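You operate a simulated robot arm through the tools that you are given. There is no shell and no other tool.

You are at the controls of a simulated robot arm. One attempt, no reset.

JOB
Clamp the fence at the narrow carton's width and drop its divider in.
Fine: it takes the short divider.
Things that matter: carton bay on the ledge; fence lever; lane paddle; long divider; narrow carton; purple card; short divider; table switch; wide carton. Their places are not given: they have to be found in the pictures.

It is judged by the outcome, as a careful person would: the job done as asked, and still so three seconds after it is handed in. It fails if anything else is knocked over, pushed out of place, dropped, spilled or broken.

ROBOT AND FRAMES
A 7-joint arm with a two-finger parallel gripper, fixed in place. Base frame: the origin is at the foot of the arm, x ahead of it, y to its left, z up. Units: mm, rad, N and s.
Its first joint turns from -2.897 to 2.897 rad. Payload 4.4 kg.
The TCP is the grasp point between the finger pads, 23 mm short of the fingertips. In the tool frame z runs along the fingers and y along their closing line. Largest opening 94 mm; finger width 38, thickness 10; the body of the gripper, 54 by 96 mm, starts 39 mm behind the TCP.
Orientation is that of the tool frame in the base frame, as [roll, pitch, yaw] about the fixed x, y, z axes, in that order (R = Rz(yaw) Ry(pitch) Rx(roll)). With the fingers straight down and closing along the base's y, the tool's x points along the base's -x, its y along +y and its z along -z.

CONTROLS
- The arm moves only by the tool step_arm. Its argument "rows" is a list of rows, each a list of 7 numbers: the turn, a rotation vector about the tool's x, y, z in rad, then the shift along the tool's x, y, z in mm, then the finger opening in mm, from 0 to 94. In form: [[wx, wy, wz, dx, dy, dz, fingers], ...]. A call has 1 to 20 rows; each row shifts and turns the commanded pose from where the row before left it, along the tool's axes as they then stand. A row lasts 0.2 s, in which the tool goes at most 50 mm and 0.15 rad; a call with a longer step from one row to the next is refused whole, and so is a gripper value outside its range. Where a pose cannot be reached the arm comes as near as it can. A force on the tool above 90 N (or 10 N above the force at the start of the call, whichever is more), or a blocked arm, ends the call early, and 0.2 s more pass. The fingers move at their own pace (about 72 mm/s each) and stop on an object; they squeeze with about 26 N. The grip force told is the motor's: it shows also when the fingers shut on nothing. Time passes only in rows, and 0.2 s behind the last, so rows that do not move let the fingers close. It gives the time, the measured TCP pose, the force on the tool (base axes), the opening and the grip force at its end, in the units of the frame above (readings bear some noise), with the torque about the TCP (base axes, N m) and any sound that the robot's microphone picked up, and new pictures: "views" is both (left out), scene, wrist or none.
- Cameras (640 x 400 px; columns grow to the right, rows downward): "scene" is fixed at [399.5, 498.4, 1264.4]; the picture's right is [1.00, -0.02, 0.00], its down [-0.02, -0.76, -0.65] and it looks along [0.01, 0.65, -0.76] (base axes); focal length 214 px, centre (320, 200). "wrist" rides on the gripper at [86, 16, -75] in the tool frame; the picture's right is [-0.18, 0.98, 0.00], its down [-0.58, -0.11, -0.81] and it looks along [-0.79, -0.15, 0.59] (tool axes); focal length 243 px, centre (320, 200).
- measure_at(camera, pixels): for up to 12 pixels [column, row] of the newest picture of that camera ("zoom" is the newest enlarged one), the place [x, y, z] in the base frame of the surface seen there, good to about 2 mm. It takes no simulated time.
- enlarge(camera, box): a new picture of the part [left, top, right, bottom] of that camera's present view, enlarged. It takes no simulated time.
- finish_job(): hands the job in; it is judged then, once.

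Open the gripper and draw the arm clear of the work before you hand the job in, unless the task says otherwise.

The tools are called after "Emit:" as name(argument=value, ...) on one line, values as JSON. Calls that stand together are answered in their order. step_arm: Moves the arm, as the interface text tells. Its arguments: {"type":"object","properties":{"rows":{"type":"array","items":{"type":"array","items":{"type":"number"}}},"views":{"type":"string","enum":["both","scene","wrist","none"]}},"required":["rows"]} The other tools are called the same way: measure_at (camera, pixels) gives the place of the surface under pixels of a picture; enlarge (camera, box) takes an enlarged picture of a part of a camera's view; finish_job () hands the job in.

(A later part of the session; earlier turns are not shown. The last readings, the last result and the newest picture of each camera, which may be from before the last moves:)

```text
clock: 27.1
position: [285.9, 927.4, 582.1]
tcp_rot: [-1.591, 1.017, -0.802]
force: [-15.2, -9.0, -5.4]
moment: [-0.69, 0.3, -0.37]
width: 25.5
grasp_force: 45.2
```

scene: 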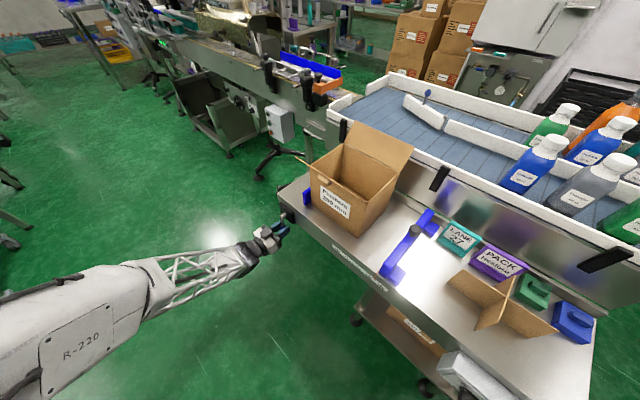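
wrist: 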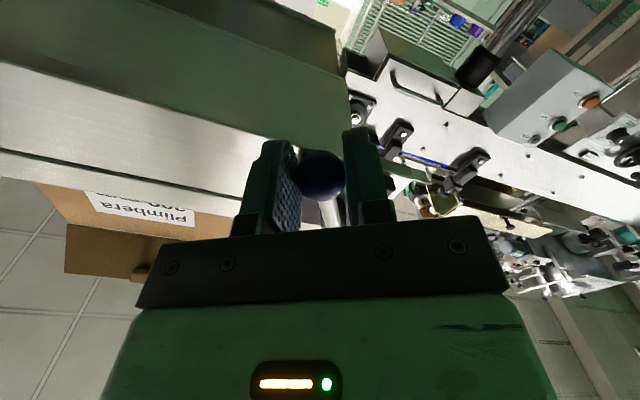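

The arc is followed well (φ≈0.55 rad, small forces). I continue another 0.5 rad.

Emit:
step_arm(rows=[[0, 0, -0.1, -0.3, -6.3, 0, 15], [0, 0, -0.1, -0.3, -6.3, 0, 15], [0, 0, -0.1, -0.3, -6.3, 0, 15], [0, 0, -0.1, -0.3, -6.3, 0, 15], [0, 0, -0.1, -0.3, -6.3, 0, 15]], views="wrist")

```text
clock: 28.3
position: [302.7, 912.5, 601.8]
tcp_rot: [-1.581, 0.515, -0.789]
force: [-21.2, -25.1, -4.5]
moment: [-0.05, -0.05, 0.06]
width: 25.6
grasp_force: 44.8
```

wrist: 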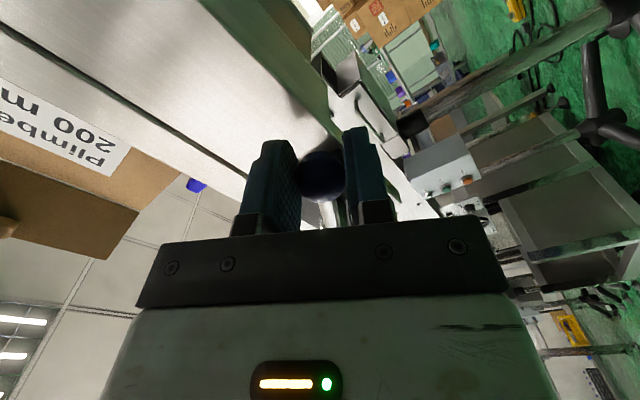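

φ≈1.05 rad, forces moderate (≈33 N along -v), so I pull back 1–2 mm while continuing toward horizontal.

Emit:
step_arm(rows=[[0, 0, -0.1, -0.3, -6.3, -1, 15], [0, 0, -0.1, -0.3, -6.3, -1, 15], [0, 0, -0.1, -0.3, -6.3, 0, 15], [0, 0, -0.1, -0.3, -6.3, 0, 15]])

```text
clock: 29.3
position: [306.6, 906.4, 631.1]
tcp_rot: [-1.581, 0.117, -0.785]
force: [32.7, 9.8, -1.3]
moment: [-0.02, 0.02, -0.23]
width: 25.9
grasp_force: 44.9
```

scene: 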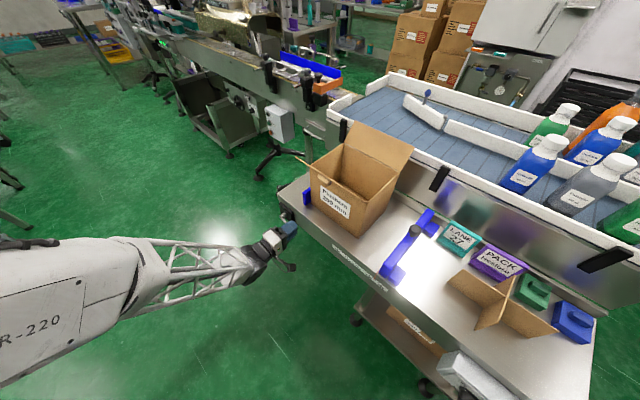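
wrist: 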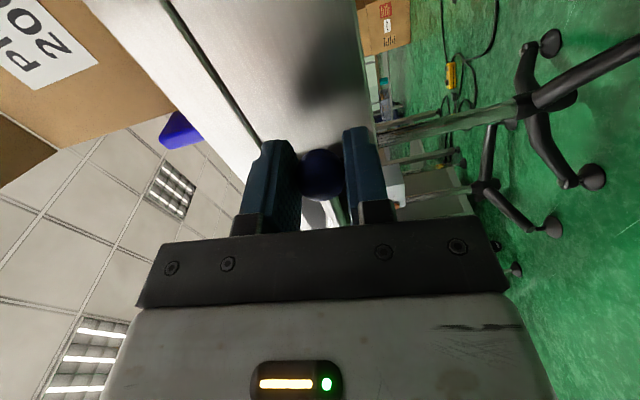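

The lever is now nearly horizontal (φ≈1.45). I go a further 0.15 rad to see if there is a stop.

Emit:
step_arm(rows=[[0, 0, -0.05, -0.1, -3.2, 0, 15], [0, 0, -0.05, -0.1, -3.2, 0, 15], [0, 0, -0.05, -0.1, -3.2, 0, 15], [0, 0, 0, 0, 0, 0, 15]], views="wrist")

```text
clock: 30.3
position: [304.3, 904.6, 636.5]
tcp_rot: [-1.584, -0.034, -0.78]
force: [1.9, 28.2, -36.6]
moment: [-0.09, 0.01, 0.25]
width: 25.4
grasp_force: 45.3
```

wrist: 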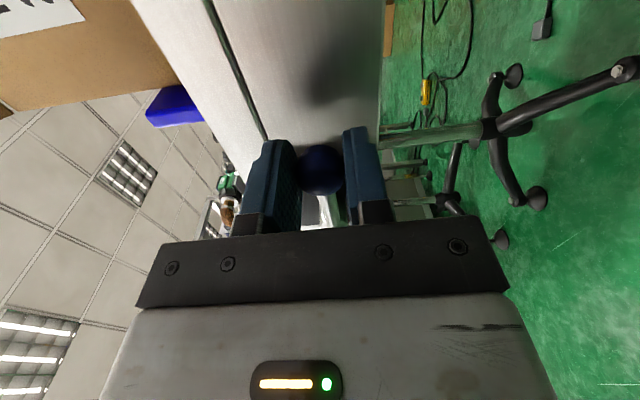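

A stop is felt at horizontal (z force -37 N at z≈636), so the lever is at its other end, presumably released. I open the fingers and back out 120 mm.

Emit:
step_arm(rows=[[0, 0, 0, 0, 1.5, 0, 15], [0, 0, 0, 0, 0, 0, 50], [0, 0, 0, 0, 0, 0, 50], [0, 0, 0, 0, 0, -20, 50], [0, 0, 0, 0, 0, -40, 50], [0, 0, 0, 0, 0, -40, 50], [0, 0, 0, 0, 0, -20, 50], [0, 0, 0, 0, 0, 0, 50]])

```text
clock: 32.1
position: [224.3, 819.2, 635.8]
tcp_rot: [-1.581, -0.029, -0.782]
force: [0.2, 0.4, 1.3]
moment: [-0.01, -0.01, 0.0]
width: 49.9
grasp_force: 0.2
```

scene: 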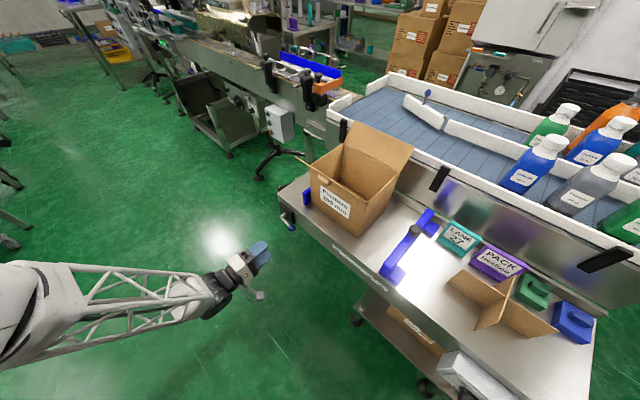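
wrist: 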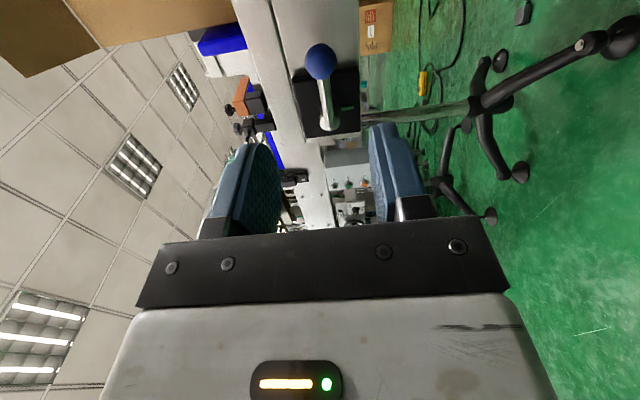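

The fingers are clear. I check the lever in an enlarged scene view near (290,222).

Emit:
enlarge(camera="scene", box=[265, 180, 325, 240])

```text
6.67 times, centred on (295, 210) of scene
```

zoom: 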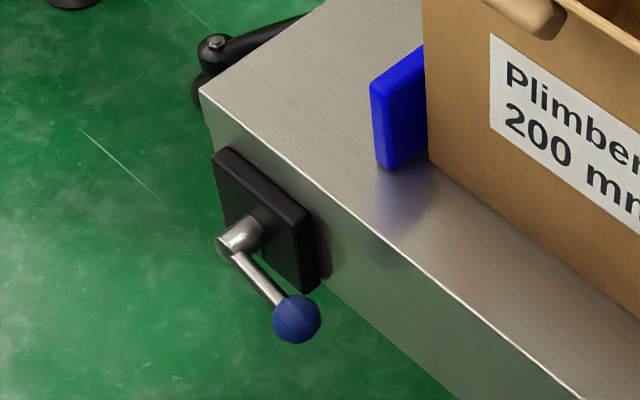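

The lever stays horizontal. I rise to z≈890 in front of the table and turn the tool back to pointing down with its x along the ruler, closing the fingers.

Emit:
step_arm(rows=[[0, 0, 0, 0, -43, 0, 0], [0, 0, 0, 0, -43, 0, 0], [0, 0, 0, 0, -43, 0, 0], [0, 0, 0, 0, -43, 0, 0], [0, 0, 0, 0, -43, 0, 0], [0, 0, 0, 0, -43, 0, 0], [-0.1428, 0, 0, 0, 0, 0, 0], [-0.1428, 0, 0, 0, 0, 0, 0], [-0.1428, 0, 0, 0, 0, 0, 0], [-0.1428, 0, 0, 0, 0, 0, 0], [-0.1428, 0, 0, 0, 0, 0, 0], [-0.1428, 0, 0, 0, 0, 0, 0], [-0.1428, 0, 0, 0, 0, 0, 0], [-0.1428, 0, 0, 0, 0, 0, 0], [-0.1428, 0, 0, 0, 0, 0, 0], [-0.1428, 0, 0, 0, 0, 0, 0], [-0.1428, 0, 0, 0, 0, 0, 0], [0, 0, 0, 0, 0, 0, 0]])

```text
clock: 35.9
position: [218.2, 827.8, 895.9]
tcp_rot: [3.13, -0.031, -0.783]
force: [1.3, -0.3, 0.2]
moment: [-0.04, -0.03, -0.01]
width: 0.2
grasp_force: 25.7
```

scene: 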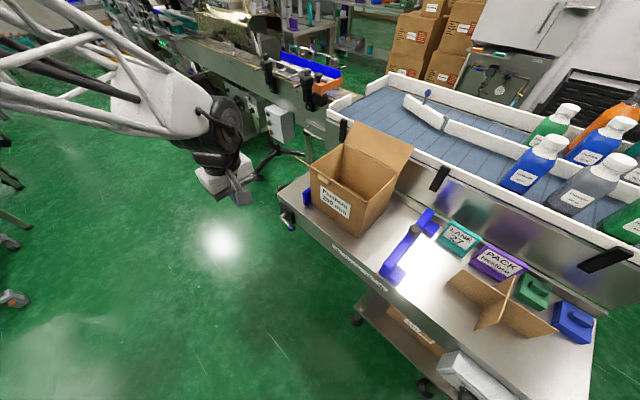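
wrist: 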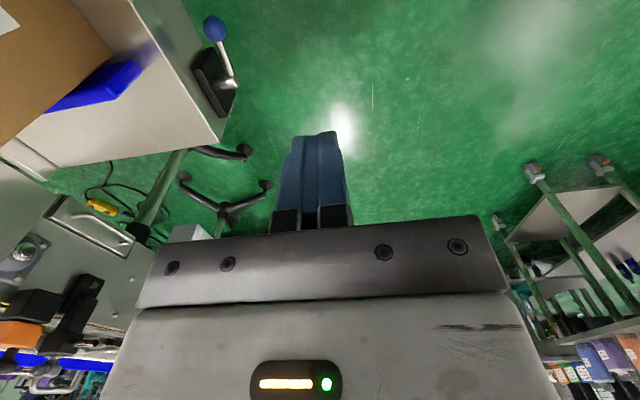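

I correct the slight tilt and travel along the front to U≈-57, then V≈950 above the fence's right side.

Emit:
step_arm(rows=[[0.011, -0.031, 0, 0, 0, 0, 0], [0, 0, 0, 46.7, -6.3, 0, 0], [0, 0, 0, 46.7, -6.3, 0, 0], [0, 0, 0, 46.7, -6.3, 0, 0], [0, 0, 0, 46.7, -6.3, 0, 0], [0, 0, 0, 46.7, -6.3, 0, 0], [0, 0, 0, 46.7, -6.3, 0, 0], [0, 0, 0, 46.7, -6.3, 0, 0], [0, 0, 0, 46.7, -6.3, 0, 0], [0, 0, 0, 0, -40, 0, 0], [0, 0, 0, 0, -40, 0, 0], [0, 0, 0, 0, -40, 0, 0], [0, 0, 0, 0, -40, 0, 0], [0, 0, 0, 0, 0, 0, 0]], views="wrist")

```text
clock: 38.9
position: [629.3, 714.6, 895.3]
tcp_rot: [-3.14, 0.0, -0.78]
force: [-0.1, -0.4, -0.1]
moment: [-0.03, 0.01, 0.0]
width: 0.0
grasp_force: 26.5
```

wrist: 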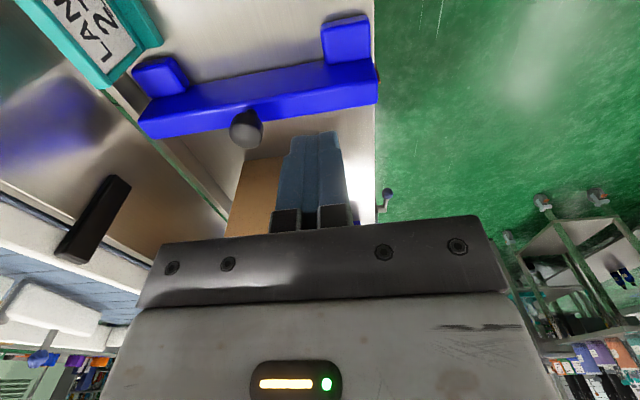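

At U=-60, V=950 above the table. I lower to z≈750 and push gently 14 mm to test whether the fence is free.

Emit:
step_arm(rows=[[0, 0, 0, 0, 0, 35, 0], [0, 0, 0, 0, 0, 35, 0], [0, 0, 0, 0, 0, 35, 0], [0, 0, 0, 0, 0, 25, 0], [0, 0, 0, 0, 0, 15, 0], [0, 0, 0, -4, 0, 0, 0], [0, 0, 0, -3, 0, 0, 0], [0, 0, 0, -3, 0, 0, 0], [0, 0, 0, -3, 0, 0, 0], [0, 0, 0, -3, 0, 0, 0], [0, 0, 0, -3, 0, 0, 0]], views="wrist")

```text
clock: 41.3
position: [617.5, 728.1, 750.3]
tcp_rot: [-3.139, 0.0, -0.782]
force: [2.4, -1.5, -0.4]
moment: [-0.02, -0.02, -0.03]
width: 0.2
grasp_force: 26.2
```

wrist: 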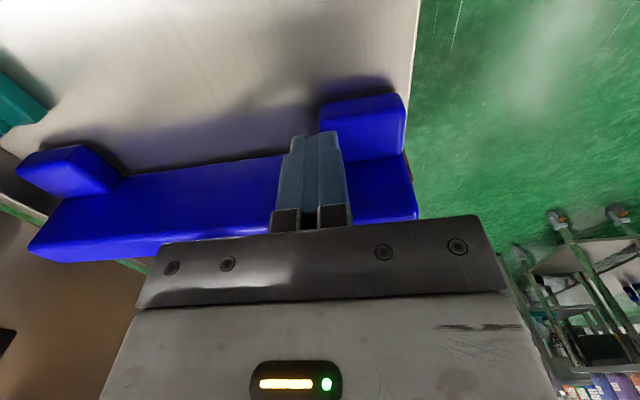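

The fence moves freely now (≈3 N, pushed ~9 mm). I continue pushing slowly by 72 mm to reach about ruler 213.

Emit:
step_arm(rows=[[0, 0, 0, -4, 0, 0, 0], [0, 0, 0, -4, 0, 0, 0], [0, 0, 0, -4, 0, 0, 0], [0, 0, 0, -4, 0, 0, 0], [0, 0, 0, -4, 0, 0, 0], [0, 0, 0, -4, 0, 0, 0], [0, 0, 0, -4, 0, 0, 0], [0, 0, 0, -4, 0, 0, 0], [0, 0, 0, -4, 0, 0, 0], [0, 0, 0, -4, 0, 0, 0], [0, 0, 0, -4, 0, 0, 0], [0, 0, 0, -4, 0, 0, 0], [0, 0, 0, -4, 0, 0, 0], [0, 0, 0, -4, 0, 0, 0], [0, 0, 0, -4, 0, 0, 0], [0, 0, 0, -4, 0, 0, 0], [0, 0, 0, -4, 0, 0, 0], [0, 0, 0, -4, 0, 0, 0]])

```text
clock: 45.1
position: [566.1, 778.7, 750.2]
tcp_rot: [-3.14, 0.0, -0.785]
force: [2.7, -0.8, 1.2]
moment: [0.05, 0.02, 0.0]
width: 0.0
grasp_force: 26.0
```

scene: 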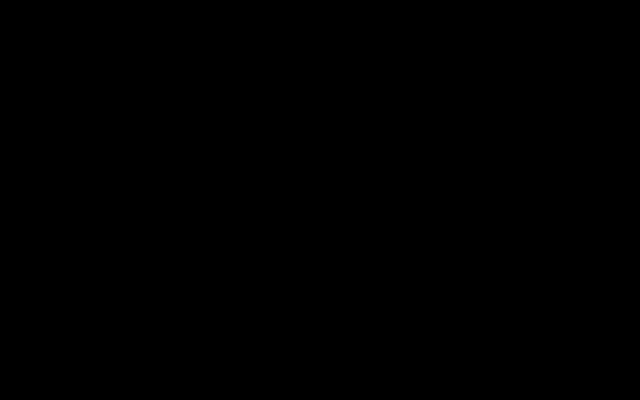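
wrist: 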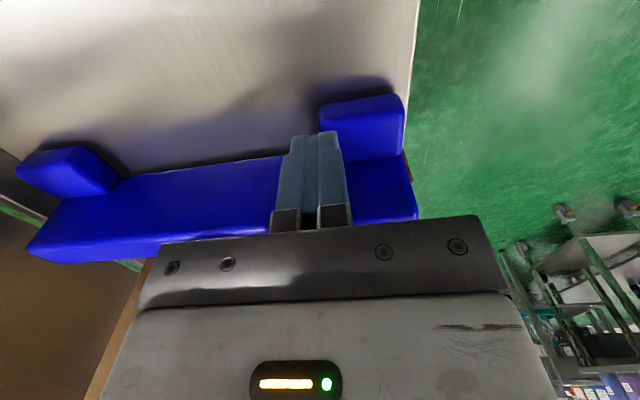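

The fence is at about ruler 214 (TCP U=-150). I creep on 10 mm in 2 mm steps and check the force.

Emit:
step_arm(rows=[[0, 0, 0, -2, 0, 0, 0], [0, 0, 0, -2, 0, 0, 0], [0, 0, 0, -2, 0, 0, 0], [0, 0, 0, -2, 0, 0, 0], [0, 0, 0, -2, 0, 0, 0]], views="wrist")

Emit:
step_arm(rows=[[0, 0, 0, -1, 0, 0, 0], [0, 0, 0, -1, 0, 0, 0]], views="wrist")

```text
clock: 46.3
position: [559.3, 784.5, 749.9]
tcp_rot: [3.141, 0.0, -0.781]
force: [1.3, -3.5, -2.6]
moment: [-0.04, 0.01, -0.04]
width: 0.0
grasp_force: 25.6
```

wrist: 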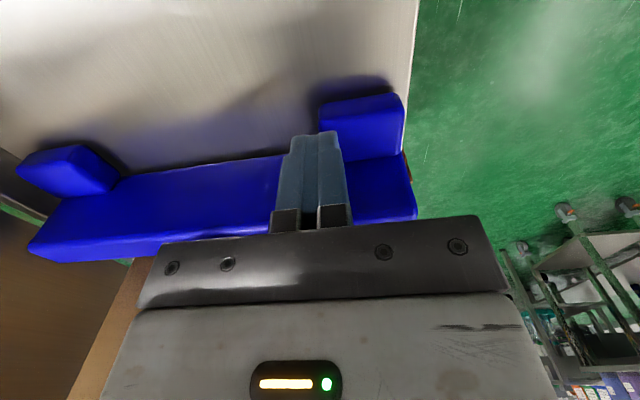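

```text
clock: 46.9
position: [558.5, 786.7, 750.9]
tcp_rot: [-3.141, 0.0, -0.783]
force: [0.2, -4.6, 1.0]
moment: [0.03, 0.0, 0.01]
width: 0.1
grasp_force: 26.2
```

wrist: 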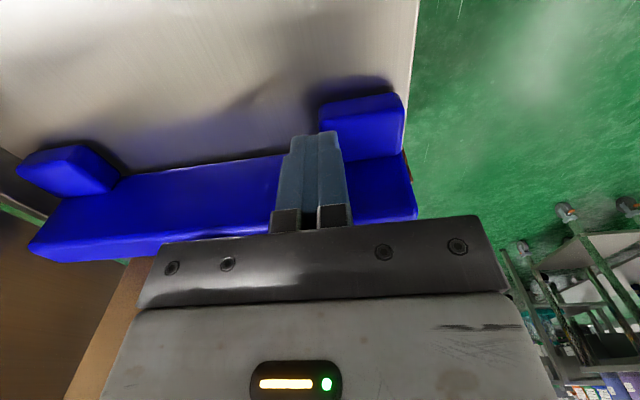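

Still only ~3 N at U=-161.4. I creep 1 mm at a time.

Emit:
step_arm(rows=[[0, 0, 0, -1, 0, 0, 0], [0, 0, 0, -1, 0, 0, 0]], views="none")

Emit:
step_arm(rows=[[0, 0, 0, -1, 0, 0, 0]], views="none")

Emit:
step_arm(rows=[[0, 0, 0, -1, 0, 0, 0]], views="wrist")

```text
clock: 47.5
position: [557.8, 788.2, 749.8]
tcp_rot: [-3.14, -0.001, -0.782]
force: [2.4, -3.5, 3.3]
moment: [0.05, 0.04, -0.04]
width: 0.1
grasp_force: 25.8
```

```text
clock: 47.9
position: [556.5, 788.6, 750.0]
tcp_rot: [-3.14, -0.001, -0.782]
force: [2.9, -1.0, 1.2]
moment: [0.02, 0.04, -0.01]
width: 0.0
grasp_force: 26.2
```

```text
clock: 48.3
position: [556.4, 790.4, 750.3]
tcp_rot: [-3.142, 0.001, -0.782]
force: [1.5, -5.1, 0.8]
moment: [0.07, 0.04, -0.02]
width: 0.0
grasp_force: 25.7
```

wrist: 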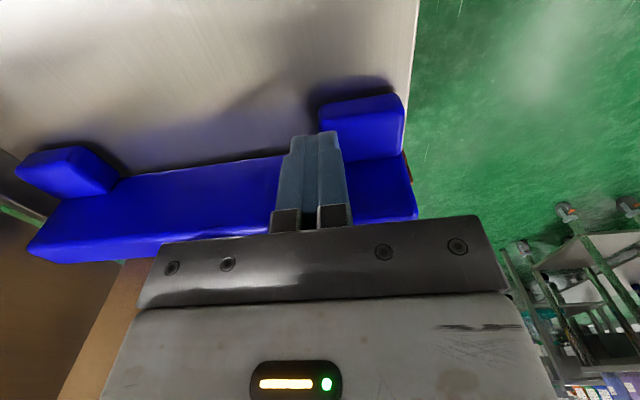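

At U≈-165.5 there is no contact force yet; by travel the pointer should be near 200. I measure fence and carton faces in the wrist view (carton face near (100,330), fence face near (150,190)).

Emit:
measure_at(camera="wrist", pixels=[[150, 190], [230, 185], [375, 180], [100, 330], [80, 370], [120, 290], [60, 240], [100, 252], [30, 300], [407, 165], [120, 265], [150, 262]])

Emit:
enlarge(camera="wrist", box=[0, 100, 200, 400])

Emit:
enlarge(camera="wrist", box=[340, 100, 460, 240])

```text
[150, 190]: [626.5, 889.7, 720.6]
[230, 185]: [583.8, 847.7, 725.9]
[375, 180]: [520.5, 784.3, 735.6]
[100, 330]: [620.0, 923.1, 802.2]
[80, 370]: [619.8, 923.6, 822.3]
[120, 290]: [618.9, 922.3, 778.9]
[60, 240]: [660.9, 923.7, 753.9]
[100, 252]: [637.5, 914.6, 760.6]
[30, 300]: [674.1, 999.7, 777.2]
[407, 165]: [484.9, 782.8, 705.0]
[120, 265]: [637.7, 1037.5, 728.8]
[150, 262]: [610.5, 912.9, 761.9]
```

```text
1.33 times, centred on (100, 250) of wrist
```

zoom: 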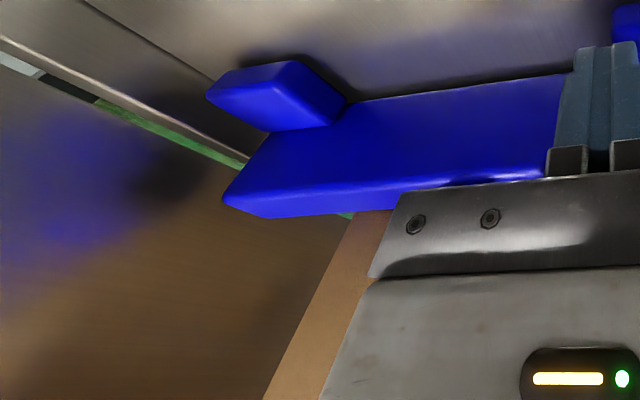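

```text
2.86 times, centred on (400, 170) of wrist
```

zoom: 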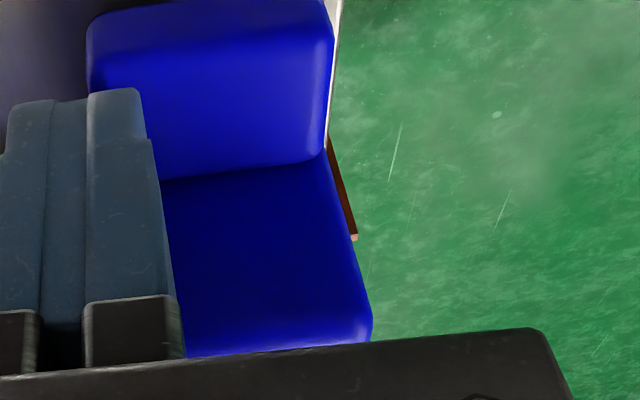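

By travel the fence should now be near 200 on the ruler (right face U≈-186.4, moved ≈96.5 mm), carton face around U≈-213. Before going further I back away without disturbing the fence and read the pointer with a clear camera view.

Emit:
step_arm(rows=[[0, 0, 0, 6, 0, 0, 0], [0, 0, 0, 10, 0, 0, 0], [0, 0, 0, 0, 0, -30, 0], [0, 0, 0, 0, 0, -40, 0], [0, 0, 0, 0, 0, -40, 0], [0, 0, 0, 0, 0, -40, 0], [0, 0, 0, 0, 45, 0, 0], [0, 0, 0, 0, 45, 0, 0], [0, 0, 0, 0, 45, 0, 0], [0, 0, 0, 0, 45, 0, 0], [0, 0, 0, 0, 45, 0, 0], [0, 0, 0, 0, 0, 0, 0]], views="wrist")

Emit:
step_arm(rows=[[0, 0, 0, -45, 0, 0, 0], [0, 0, 0, -45, 0, 0, 0], [0, 0, 0, -45, 0, 0, 0], [0, 0, 0, -45, 0, 0, 0], [0, 0, 0, -45, 0, 0, 0], [0, 0, 0, -45, 0, 0, 0], [0, 0, 0, 0, 0, 0, 0]], views="both")

```text
clock: 50.9
position: [407.5, 618.4, 901.6]
tcp_rot: [-3.141, -0.001, -0.783]
force: [-0.5, 0.1, -0.3]
moment: [0.01, 0.0, 0.02]
width: 0.3
grasp_force: 25.5
```

wrist: 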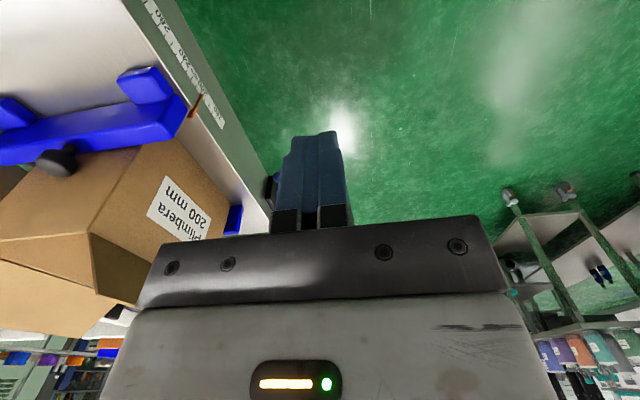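

```text
clock: 52.5
position: [218.3, 808.3, 901.3]
tcp_rot: [-3.141, 0.001, -0.781]
force: [-0.4, -0.1, 0.0]
moment: [0.0, -0.05, -0.02]
width: 0.0
grasp_force: 26.3
```

scene: 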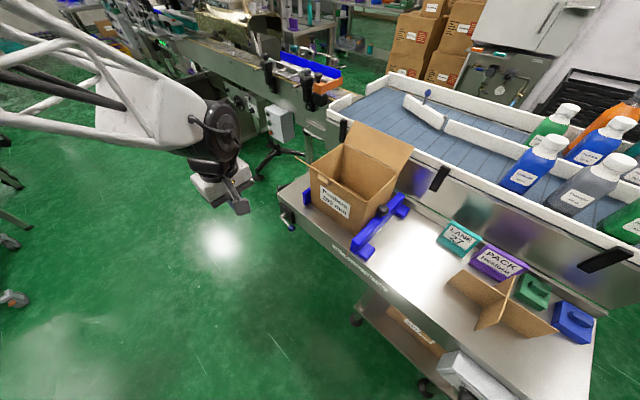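
wrist: 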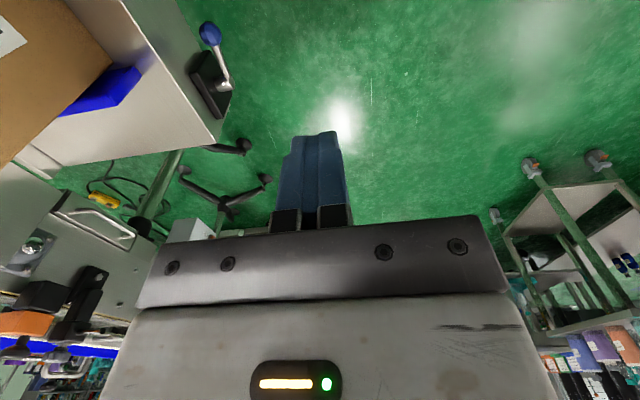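

The scene view is clear again; the fence now stands beside the carton near (380,225). I enlarge the ruler and pointer area near (352,252).

Emit:
enlarge(camera="scene", box=[325, 225, 395, 295])

Emit:
enlarge(camera="scene", box=[335, 235, 370, 270])

Emit:
enlarge(camera="scene", box=[340, 180, 420, 260])

```text
5.71 times, centred on (360, 260) of scene
```

zoom: 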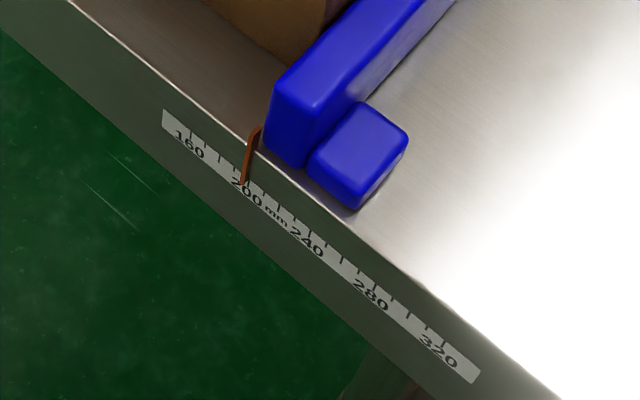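

```text
11.43 times, centred on (352, 252) of scene
```

zoom: 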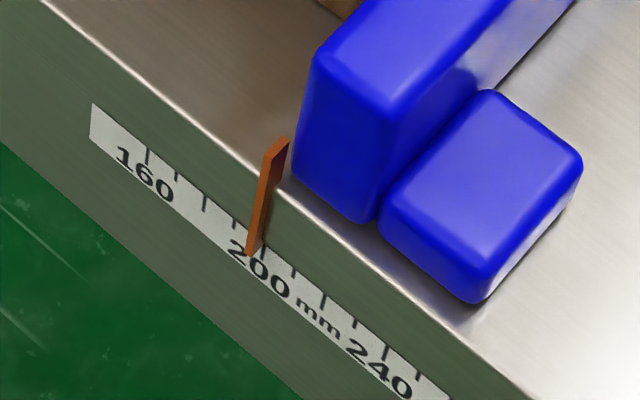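

```text
5.00 times, centred on (380, 220) of scene
```

zoom: 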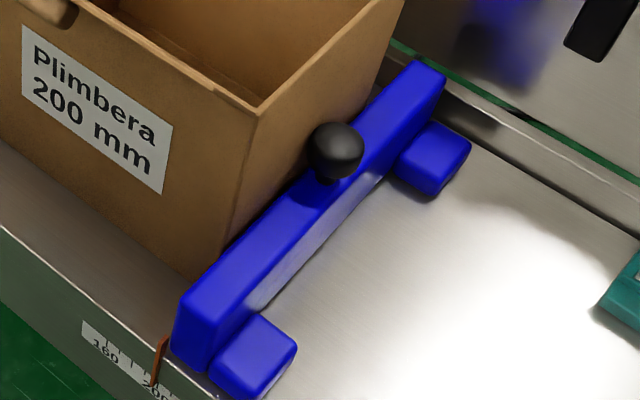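

The pointer is at the 200 mark or a hair below. I take the close zoom again and measure pointer and tick positions.

Emit:
enlarge(camera="scene", box=[340, 240, 360, 260])

```text
16.00 times, centred on (350, 250) of scene
```

zoom: 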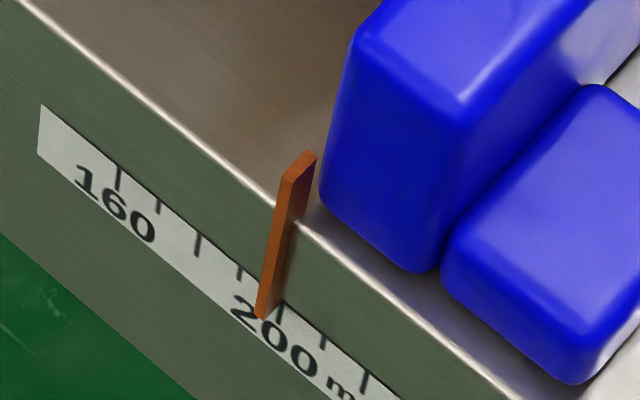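

Emit:
measure_at(camera="zoom", pixels=[[281, 200], [271, 260], [263, 308], [275, 300], [118, 178], [198, 245], [280, 314], [322, 342], [364, 382], [300, 190], [335, 170], [345, 60]])

```text
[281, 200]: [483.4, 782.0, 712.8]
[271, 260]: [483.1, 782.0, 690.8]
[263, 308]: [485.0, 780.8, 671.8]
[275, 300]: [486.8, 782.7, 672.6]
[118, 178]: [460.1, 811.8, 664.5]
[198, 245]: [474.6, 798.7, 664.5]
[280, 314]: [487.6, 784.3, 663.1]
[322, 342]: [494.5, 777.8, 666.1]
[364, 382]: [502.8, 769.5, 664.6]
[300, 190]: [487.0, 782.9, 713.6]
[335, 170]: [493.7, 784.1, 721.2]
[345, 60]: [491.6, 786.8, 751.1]
```

The pointer reads about 199–200, right at the carton's 200 mm, with the fence just alongside the carton. Now I clamp: I turn the tool back to horizontal and lower it in front of the lever ball (U≈-424, z≈636).

Emit:
step_arm(rows=[[0.1428, 0, 0, 0, 0, 0, 60], [0.1428, 0, 0, 0, 0, 0, 60], [0.1428, 0, 0, 0, 0, 0, 60], [0.1428, 0, 0, 0, 0, 0, 60], [0.1428, 0, 0, 0, 0, 0, 60], [0.1428, 0, 0, 0, 0, 0, 60], [0.1428, 0, 0, 0, 0, 0, 60], [0.1428, 0, 0, 0, 0, 0, 60], [0.1428, 0, 0, 0, 0, 0, 60], [0.1428, 0, 0, 0, 0, 0, 60], [0.1428, 0, 0, 0, 0, 0, 60], [0, 0, 0, -7, 44, 0, 60], [0, 0, 0, 0, 44, 0, 60], [0, 0, 0, 0, 44, 0, 60], [0, 0, 0, 0, 44, 0, 60], [0, 0, 0, 0, 44, 0, 60], [0, 0, 0, 0, 44, 0, 60], [0, 0, 0, 0, 0, 0, 60]])

```text
clock: 56.3
position: [211.7, 812.9, 637.3]
tcp_rot: [-1.569, 0.0, -0.782]
force: [1.0, 0.2, 0.1]
moment: [-0.03, -0.01, -0.01]
width: 59.9
grasp_force: 0.0
```

scene: 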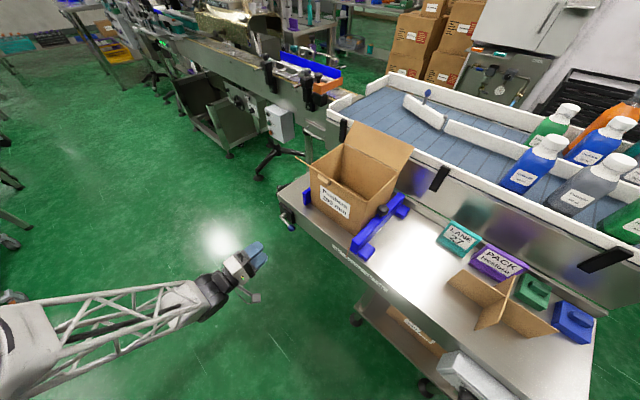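
wrist: 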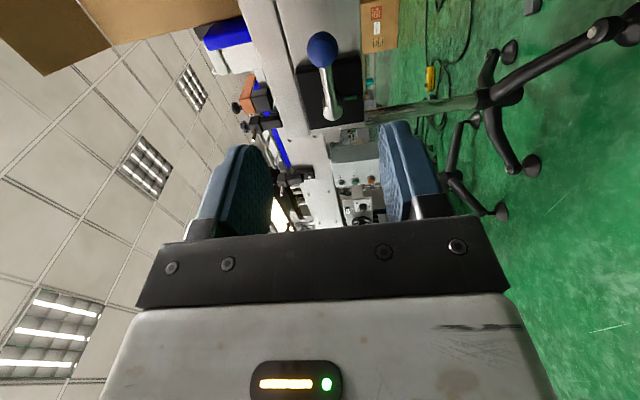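

The ball is at (322,50) in the wrist view. I measure it to line up.

Emit:
measure_at(camera="wrist", pixels=[[322, 50], [329, 108], [326, 85], [322, 38], [310, 50], [335, 50]])

```text
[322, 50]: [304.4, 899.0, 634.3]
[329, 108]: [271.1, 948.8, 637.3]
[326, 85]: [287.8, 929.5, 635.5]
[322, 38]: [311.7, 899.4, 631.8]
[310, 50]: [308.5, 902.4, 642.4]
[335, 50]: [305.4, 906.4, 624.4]
```

The ball centre is about z=634, U=-423. I shift down 3 mm, advance 132 mm and close on it.

Emit:
step_arm(rows=[[0, 0, 0, 1, 3, 33, 60], [0, 0, 0, 0, 0, 33, 60], [0, 0, 0, 0, 0, 33, 60], [0, 0, 0, 0, 0, 20, 60], [0, 0, 0, 0, 0, 13, 60], [0, 0, 0, 0, 0, 0, 60], [0, 0, 0, 0, 0, 0, 40], [0, 0, 0, 0, 0, 0, 28], [0, 0, 0, 0, 0, 0, 15], [0, 0, 0, 0, 0, 0, 15]], views="wrist")

```text
clock: 58.5
position: [304.2, 907.3, 633.8]
tcp_rot: [-1.569, -0.001, -0.783]
force: [4.2, 2.6, -2.2]
moment: [-0.07, -0.06, -0.03]
width: 25.3
grasp_force: 44.8
```

wrist: 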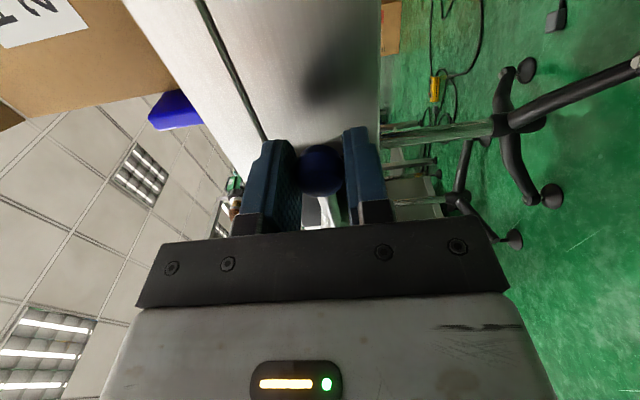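

The ball is held with almost no side load. I turn it back down along the arc, 0.5 rad first.

Emit:
step_arm(rows=[[0, 0, 0.1, -0.2, 6.0, 0, 15], [0, 0, 0.1, -0.2, 6.0, 0, 15], [0, 0, 0.1, -0.2, 6.0, 0, 15], [0, 0, 0.1, -0.2, 6.0, 0, 15], [0, 0, 0.1, -0.2, 6.0, 0, 15]], views="none")

```text
clock: 59.7
position: [299.6, 912.1, 603.9]
tcp_rot: [-1.57, 0.503, -0.779]
force: [-22.6, -5.1, 10.3]
moment: [0.15, 0.06, 0.03]
width: 25.3
grasp_force: 44.7
```

Following well (forces ≈20 N). I continue another 0.5 rad.

Emit:
step_arm(rows=[[0, 0, 0.1, -0.3, 6.2, 0, 15], [0, 0, 0.1, -0.3, 6.2, 0, 15], [0, 0, 0.1, -0.3, 6.2, 0, 15], [0, 0, 0.1, -0.3, 6.2, 0, 15], [0, 0, 0.1, -0.3, 6.2, 0, 15]], views="none")

```text
clock: 60.9
position: [285.3, 927.1, 582.7]
tcp_rot: [-1.567, 1.003, -0.778]
force: [-23.9, -4.4, 25.3]
moment: [0.26, -0.2, 0.14]
width: 25.5
grasp_force: 44.8
```

Angle now ≈0.52 rad from straight down. I continue 0.4 rad, then finish in small steps.

Emit:
step_arm(rows=[[0, 0, 0.1, -0.6, 6.3, 0, 15], [0, 0, 0.1, -0.6, 6.3, 0, 15], [0, 0, 0.1, -0.4, 6.3, 0, 15], [0, 0, 0.1, -0.4, 6.3, 0, 15]], views="wrist")

```text
clock: 61.9
position: [269.8, 943.8, 575.7]
tcp_rot: [-1.567, 1.401, -0.781]
force: [21.6, 20.1, 5.8]
moment: [0.08, 0.04, 0.02]
width: 25.7
grasp_force: 44.9
```

wrist: 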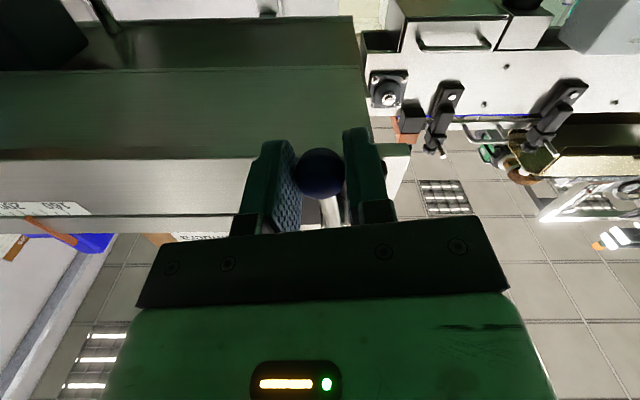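

About 0.13 rad left. I finish in three small steps and watch for the stop (reaction toward +u).

Emit:
step_arm(rows=[[0, 0, 0.045, -0.1, 2.9, 0, 15], [0, 0, 0.045, -0.1, 2.9, 0, 15], [0, 0, 0.045, -0.1, 2.9, 0, 15], [0, 0, 0, 0, 0, 0, 15]], views="none")

```text
clock: 62.9
position: [263.0, 949.4, 573.9]
tcp_rot: [-1.536, 1.537, -0.75]
force: [14.8, -4.4, 23.2]
moment: [0.0, 0.0, -0.1]
width: 25.2
grasp_force: 45.3
```

The ball is back at U=-485.4 with ~14 N reaction. I press 2 mm further to seat it on the stop.

Emit:
step_arm(rows=[[0, 0, 0.015, 0, 1.0, 0, 15], [0, 0, 0.015, 0, 1.0, 0, 15], [0, 0, 0, 0, 0, 0, 15]], views="none")

```text
clock: 63.7
position: [262.7, 949.0, 572.3]
tcp_rot: [-1.593, 1.567, -0.806]
force: [31.1, -45.9, 32.4]
moment: [0.22, -0.35, -0.47]
width: 25.9
grasp_force: 45.0
```

The stop is firm (≈54 N, no further travel), so the lever is fully down. I relax, open and back out 130 mm.

Emit:
step_arm(rows=[[0, 0, 0, 0, -2, 0, 15], [0, 0, 0, 0, 0, 0, 60], [0, 0, 0, 0, 0, 0, 60], [0, 0, 0, 0, 0, -20, 60], [0, 0, 0, 0, 0, -40, 60], [0, 0, 0, 0, 0, -40, 60], [0, 0, 0, 0, 0, -30, 60], [0, 0, 0, 0, 0, 0, 60]])

Emit:
enlarge(camera="scene", box=[265, 180, 325, 240])

Emit:
enlarge(camera="scene", box=[340, 240, 360, 260])

```text
clock: 65.7
position: [204.4, 839.0, 547.4]
tcp_rot: [-2.279, 1.537, -1.533]
force: [-0.1, -0.4, -0.2]
moment: [-0.03, 0.0, 0.0]
width: 59.9
grasp_force: 0.1
stopped in row 8: the arm was blocked; the commanded pose is now the measured one
```

scene: 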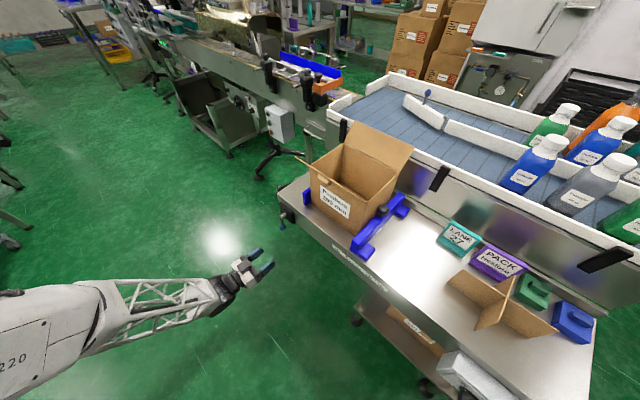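
wrist: 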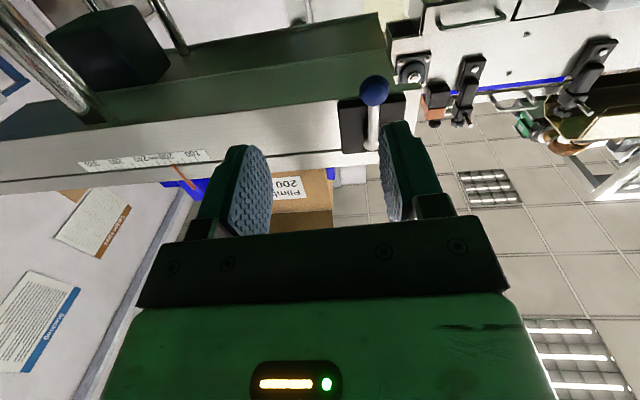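

```text
6.67 times, centred on (295, 210) of scene
```

zoom: 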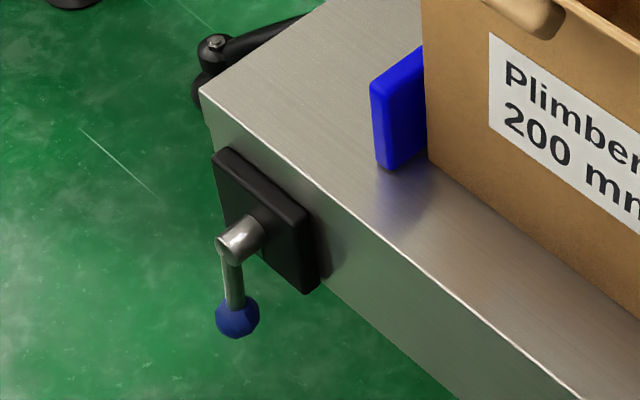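

```text
16.00 times, centred on (350, 250) of scene
```

zoom: 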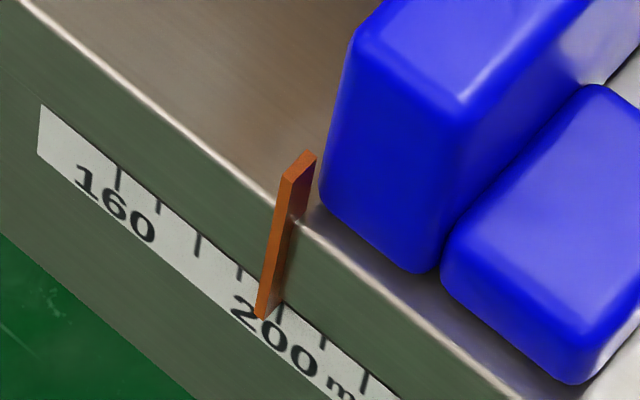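

The lever hangs straight down again exactly as in its clamped state, and the pointer stays at the 200 mark. The retract ended "blocked" at an arm limit with a small offset, so I raise gently and tilt the tool back down.

Emit:
step_arm(rows=[[0, 0, 0, -30, 0, 0, 60], [0, 0, 0, -40, 0, 0, 60], [0, 0, 0, -40, 0, 0, 60], [0, 0, 0, -40, 0, 0, 60], [0, 0.142, 0, 0, 0, 0, 60], [0, 0.142, 0, 0, 0, 0, 60], [0, 0.142, 0, 0, 0, 0, 60], [0, 0.142, 0, 0, 0, 0, 60], [0, 0, 0, 0, 0, 0, 60]])

```text
clock: 67.7
position: [201.6, 843.4, 695.8]
tcp_rot: [-3.093, 0.978, -2.35]
force: [-0.5, -0.5, -0.1]
moment: [0.0, 0.02, 0.04]
width: 59.8
grasp_force: 0.0
```

scene: 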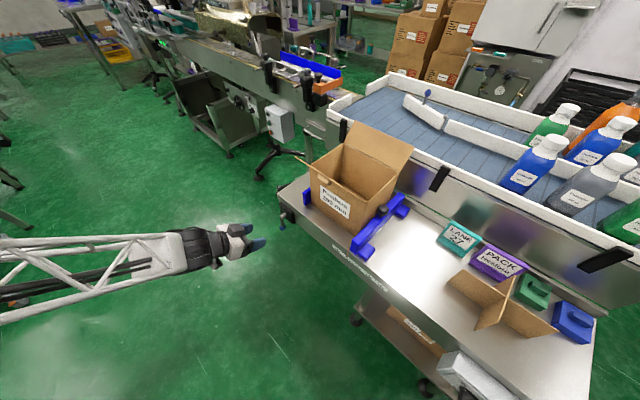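
wrist: 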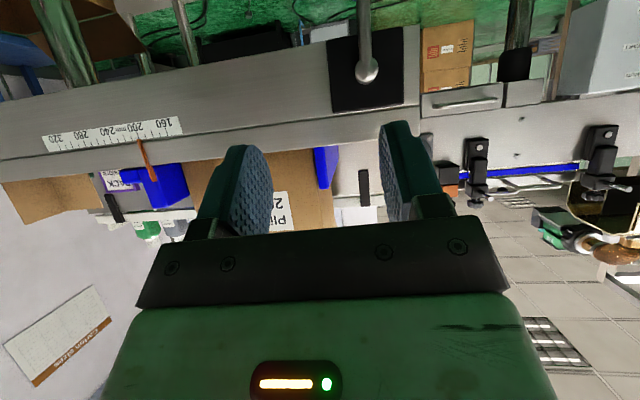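

The wrist camera now looks at the ruler from the front with the pointer near (145,150). I enlarge to read it.

Emit:
enlarge(camera="wrist", box=[100, 110, 200, 190])

```text
5.00 times, centred on (150, 150) of wrist
```

zoom: 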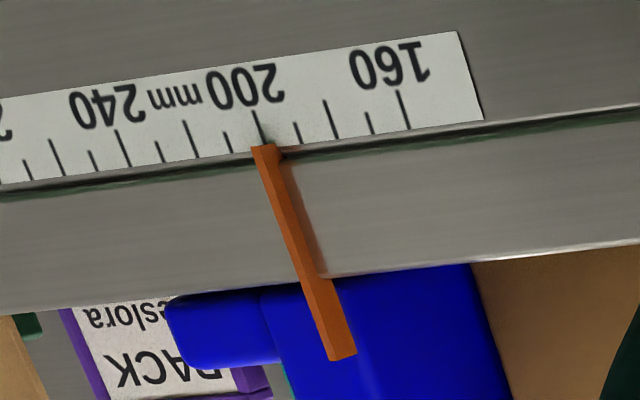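

The pointer stands exactly at the 200 tick. Now for the divider: first I test the reach over the carton with a small forward tilt, in free air well above the flaps. I reduce the tilt and rise to z≈1000.

Emit:
step_arm(rows=[[0, 0.14, 0, 0, 0, 0, 60], [0, 0.14, 0, 0, 0, 0, 60], [0, 0.14, 0, 0, 0, 0, 60], [0, 0.14, 0, 0, 0, 0, 60], [0, 0.068, 0, 0, 0, 0, 60], [0, 0, 0, -14.7, 0, -40.3, 60], [0, 0, 0, -14.7, 0, -40.3, 60], [0, 0, 0, -14.7, 0, -40.3, 60], [0, 0, 0, -14.7, 0, -40.3, 60], [0, 0, 0, -14.7, 0, -40.3, 60], [0, 0, 0, -14.7, 0, -40.3, 60], [0, 0, 0, -14.7, 0, -40.3, 60], [0, 0, 0, 0, 0, 0, 60]])

```text
clock: 70.7
position: [200.3, 845.1, 964.4]
tcp_rot: [-3.089, 0.322, -2.375]
force: [0.4, -0.1, 0.4]
moment: [0.01, 0.01, 0.01]
width: 60.0
grasp_force: 0.1
stopped in row 13: the arm was blocked; the commanded pose is now the measured one
```

scene: 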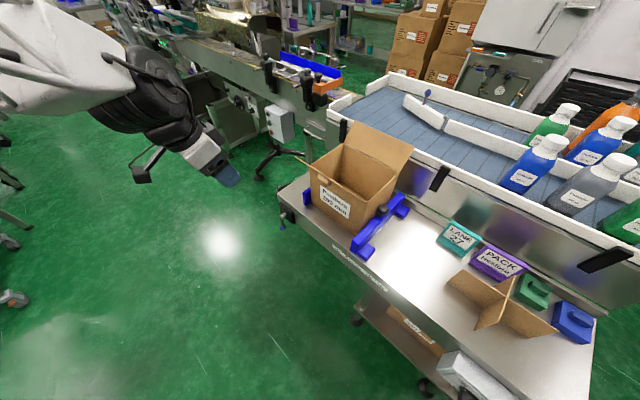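
wrist: 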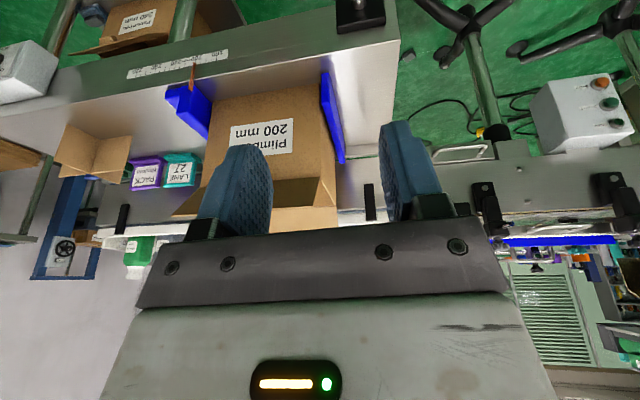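

The arm came near a joint limit at z≈964 (slight yaw drift). I measure the carton's flap and rim points in the clear scene view before moving above it.

Emit:
measure_at(camera="scene", pixels=[[356, 123], [413, 149], [385, 137], [344, 144], [399, 173], [367, 202], [330, 165], [345, 176], [304, 157], [380, 160]])

Emit:
enlarge(camera="scene", box=[295, 110, 425, 210])

```text
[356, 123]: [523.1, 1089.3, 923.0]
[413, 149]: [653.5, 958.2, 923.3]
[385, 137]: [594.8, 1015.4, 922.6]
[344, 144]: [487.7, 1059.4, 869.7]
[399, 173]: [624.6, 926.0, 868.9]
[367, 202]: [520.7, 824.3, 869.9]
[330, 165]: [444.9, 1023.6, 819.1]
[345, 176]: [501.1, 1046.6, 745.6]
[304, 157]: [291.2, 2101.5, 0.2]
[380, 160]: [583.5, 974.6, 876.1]
```

```text
4.00 times, centred on (360, 160) of scene
```

zoom: 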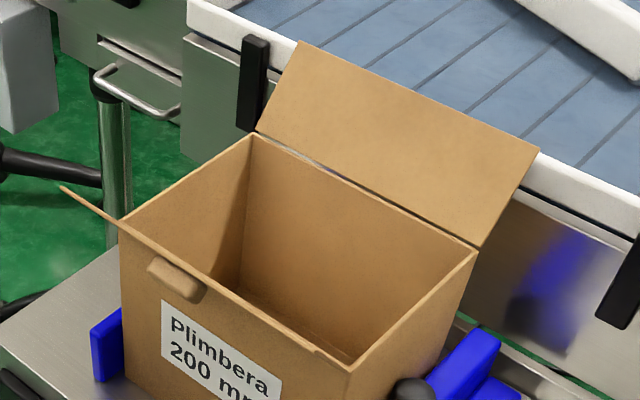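

The back flap leans outward up to z≈923 (V≈1140), symmetric to the front flap. I measure the rim edges and inner walls in this zoom for the opening.

Emit:
measure_at(camera="zoom", pixels=[[412, 306], [406, 303], [440, 277], [376, 340], [190, 178], [195, 186], [160, 198], [225, 156], [360, 196], [350, 200], [300, 290], [350, 335]])

Emit:
measure_at(camera="zoom", pixels=[[469, 252], [472, 246], [352, 364], [346, 372], [253, 138], [247, 134], [122, 222], [128, 225], [330, 350], [420, 330], [360, 250], [220, 240]])

```text
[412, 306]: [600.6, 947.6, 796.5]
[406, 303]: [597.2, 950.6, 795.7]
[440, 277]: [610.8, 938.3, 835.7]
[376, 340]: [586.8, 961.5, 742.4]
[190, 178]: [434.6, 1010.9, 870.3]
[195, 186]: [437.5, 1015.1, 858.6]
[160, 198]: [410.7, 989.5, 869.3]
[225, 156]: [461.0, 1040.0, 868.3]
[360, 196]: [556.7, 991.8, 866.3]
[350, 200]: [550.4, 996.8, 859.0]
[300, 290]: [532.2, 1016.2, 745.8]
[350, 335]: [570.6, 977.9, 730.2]
```

```text
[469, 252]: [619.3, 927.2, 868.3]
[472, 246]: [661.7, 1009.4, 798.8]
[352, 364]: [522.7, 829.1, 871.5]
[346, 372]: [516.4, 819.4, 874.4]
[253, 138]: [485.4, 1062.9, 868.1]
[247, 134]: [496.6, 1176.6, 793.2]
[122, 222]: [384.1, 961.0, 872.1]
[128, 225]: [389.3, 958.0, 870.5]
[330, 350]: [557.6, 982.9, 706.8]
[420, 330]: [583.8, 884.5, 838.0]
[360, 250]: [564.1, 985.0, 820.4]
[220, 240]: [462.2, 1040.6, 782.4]
```

Opening: left inner wall U≈-405, right ≈-217, back inner wall V≈1095, front ≈954; so the divider must be centred at U≈-311, V≈1024 (about 5–6 mm play each side). I now test the reach in the air: move to U=-311 and then out over the carton at z≈964.

Emit:
step_arm(rows=[[0, 0, 0, 0, -36, 0, 60], [0, 0, 0, 0, -36, 0, 60], [0, 0, 0, 0, -36, 0, 60], [0, 0, 0, 0, -36, 0, 60], [-0.05, 0, -0.02, 0, 0, 0, 60], [0, 0, 0, 0, 0, 0, 60]], views="none")

```text
clock: 72.3
position: [303.6, 733.7, 932.1]
tcp_rot: [-3.11, 0.274, -2.358]
force: [1.1, -0.9, 0.7]
moment: [0.01, 0.05, 0.02]
width: 60.0
grasp_force: 0.1
stopped in row 6: the arm was blocked; the commanded pose is now the measured one
```

The arm is still limited here (z sank to 932, pitch 0.27). I look at both views to understand the arm posture.

Emit:
step_arm(rows=[[0, 0, 0, 0, 0, 0, 60]])

```text
clock: 72.7
position: [303.8, 734.1, 932.3]
tcp_rot: [-3.109, 0.275, -2.358]
force: [0.8, 0.2, -0.5]
moment: [0.01, 0.02, -0.01]
width: 60.1
grasp_force: 0.1
```

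scene: 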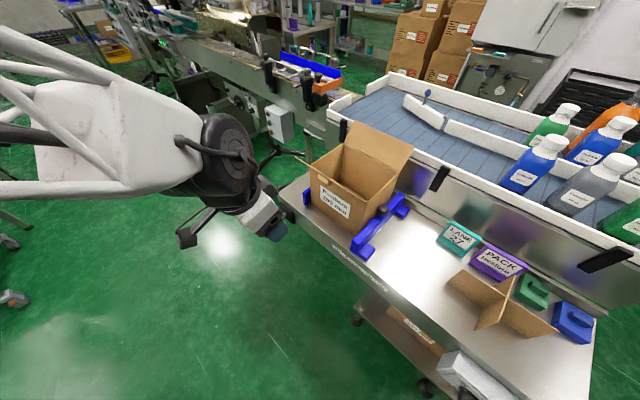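
wrist: 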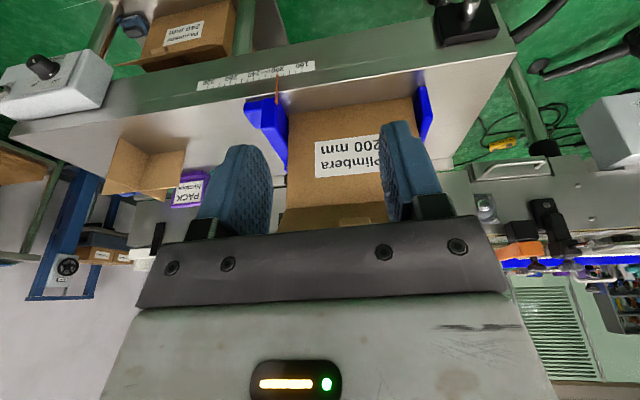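

The forearm comes in from the left here. I straighten the tool to vertical and correct the small roll, to see whether the limit releases.

Emit:
step_arm(rows=[[-0.03, 0.1, 0, 0, 0, 0, 60], [0, 0.1, 0, 0, 0, 0, 60], [0, 0.075, 0, 0, 0, 0, 60], [0, 0, 0, 0, 0, 0, 60], [0, 0, 0, 0, 0, -20, 60], [0, 0, 0, 0, 0, -20, 60], [0, 0, 0, 0, 0, 0, 60]], views="none")

```text
clock: 74.3
position: [303.7, 734.2, 970.7]
tcp_rot: [-3.14, -0.004, -2.359]
force: [0.1, 0.3, -0.7]
moment: [0.0, 0.01, 0.01]
width: 60.0
grasp_force: 0.0
```

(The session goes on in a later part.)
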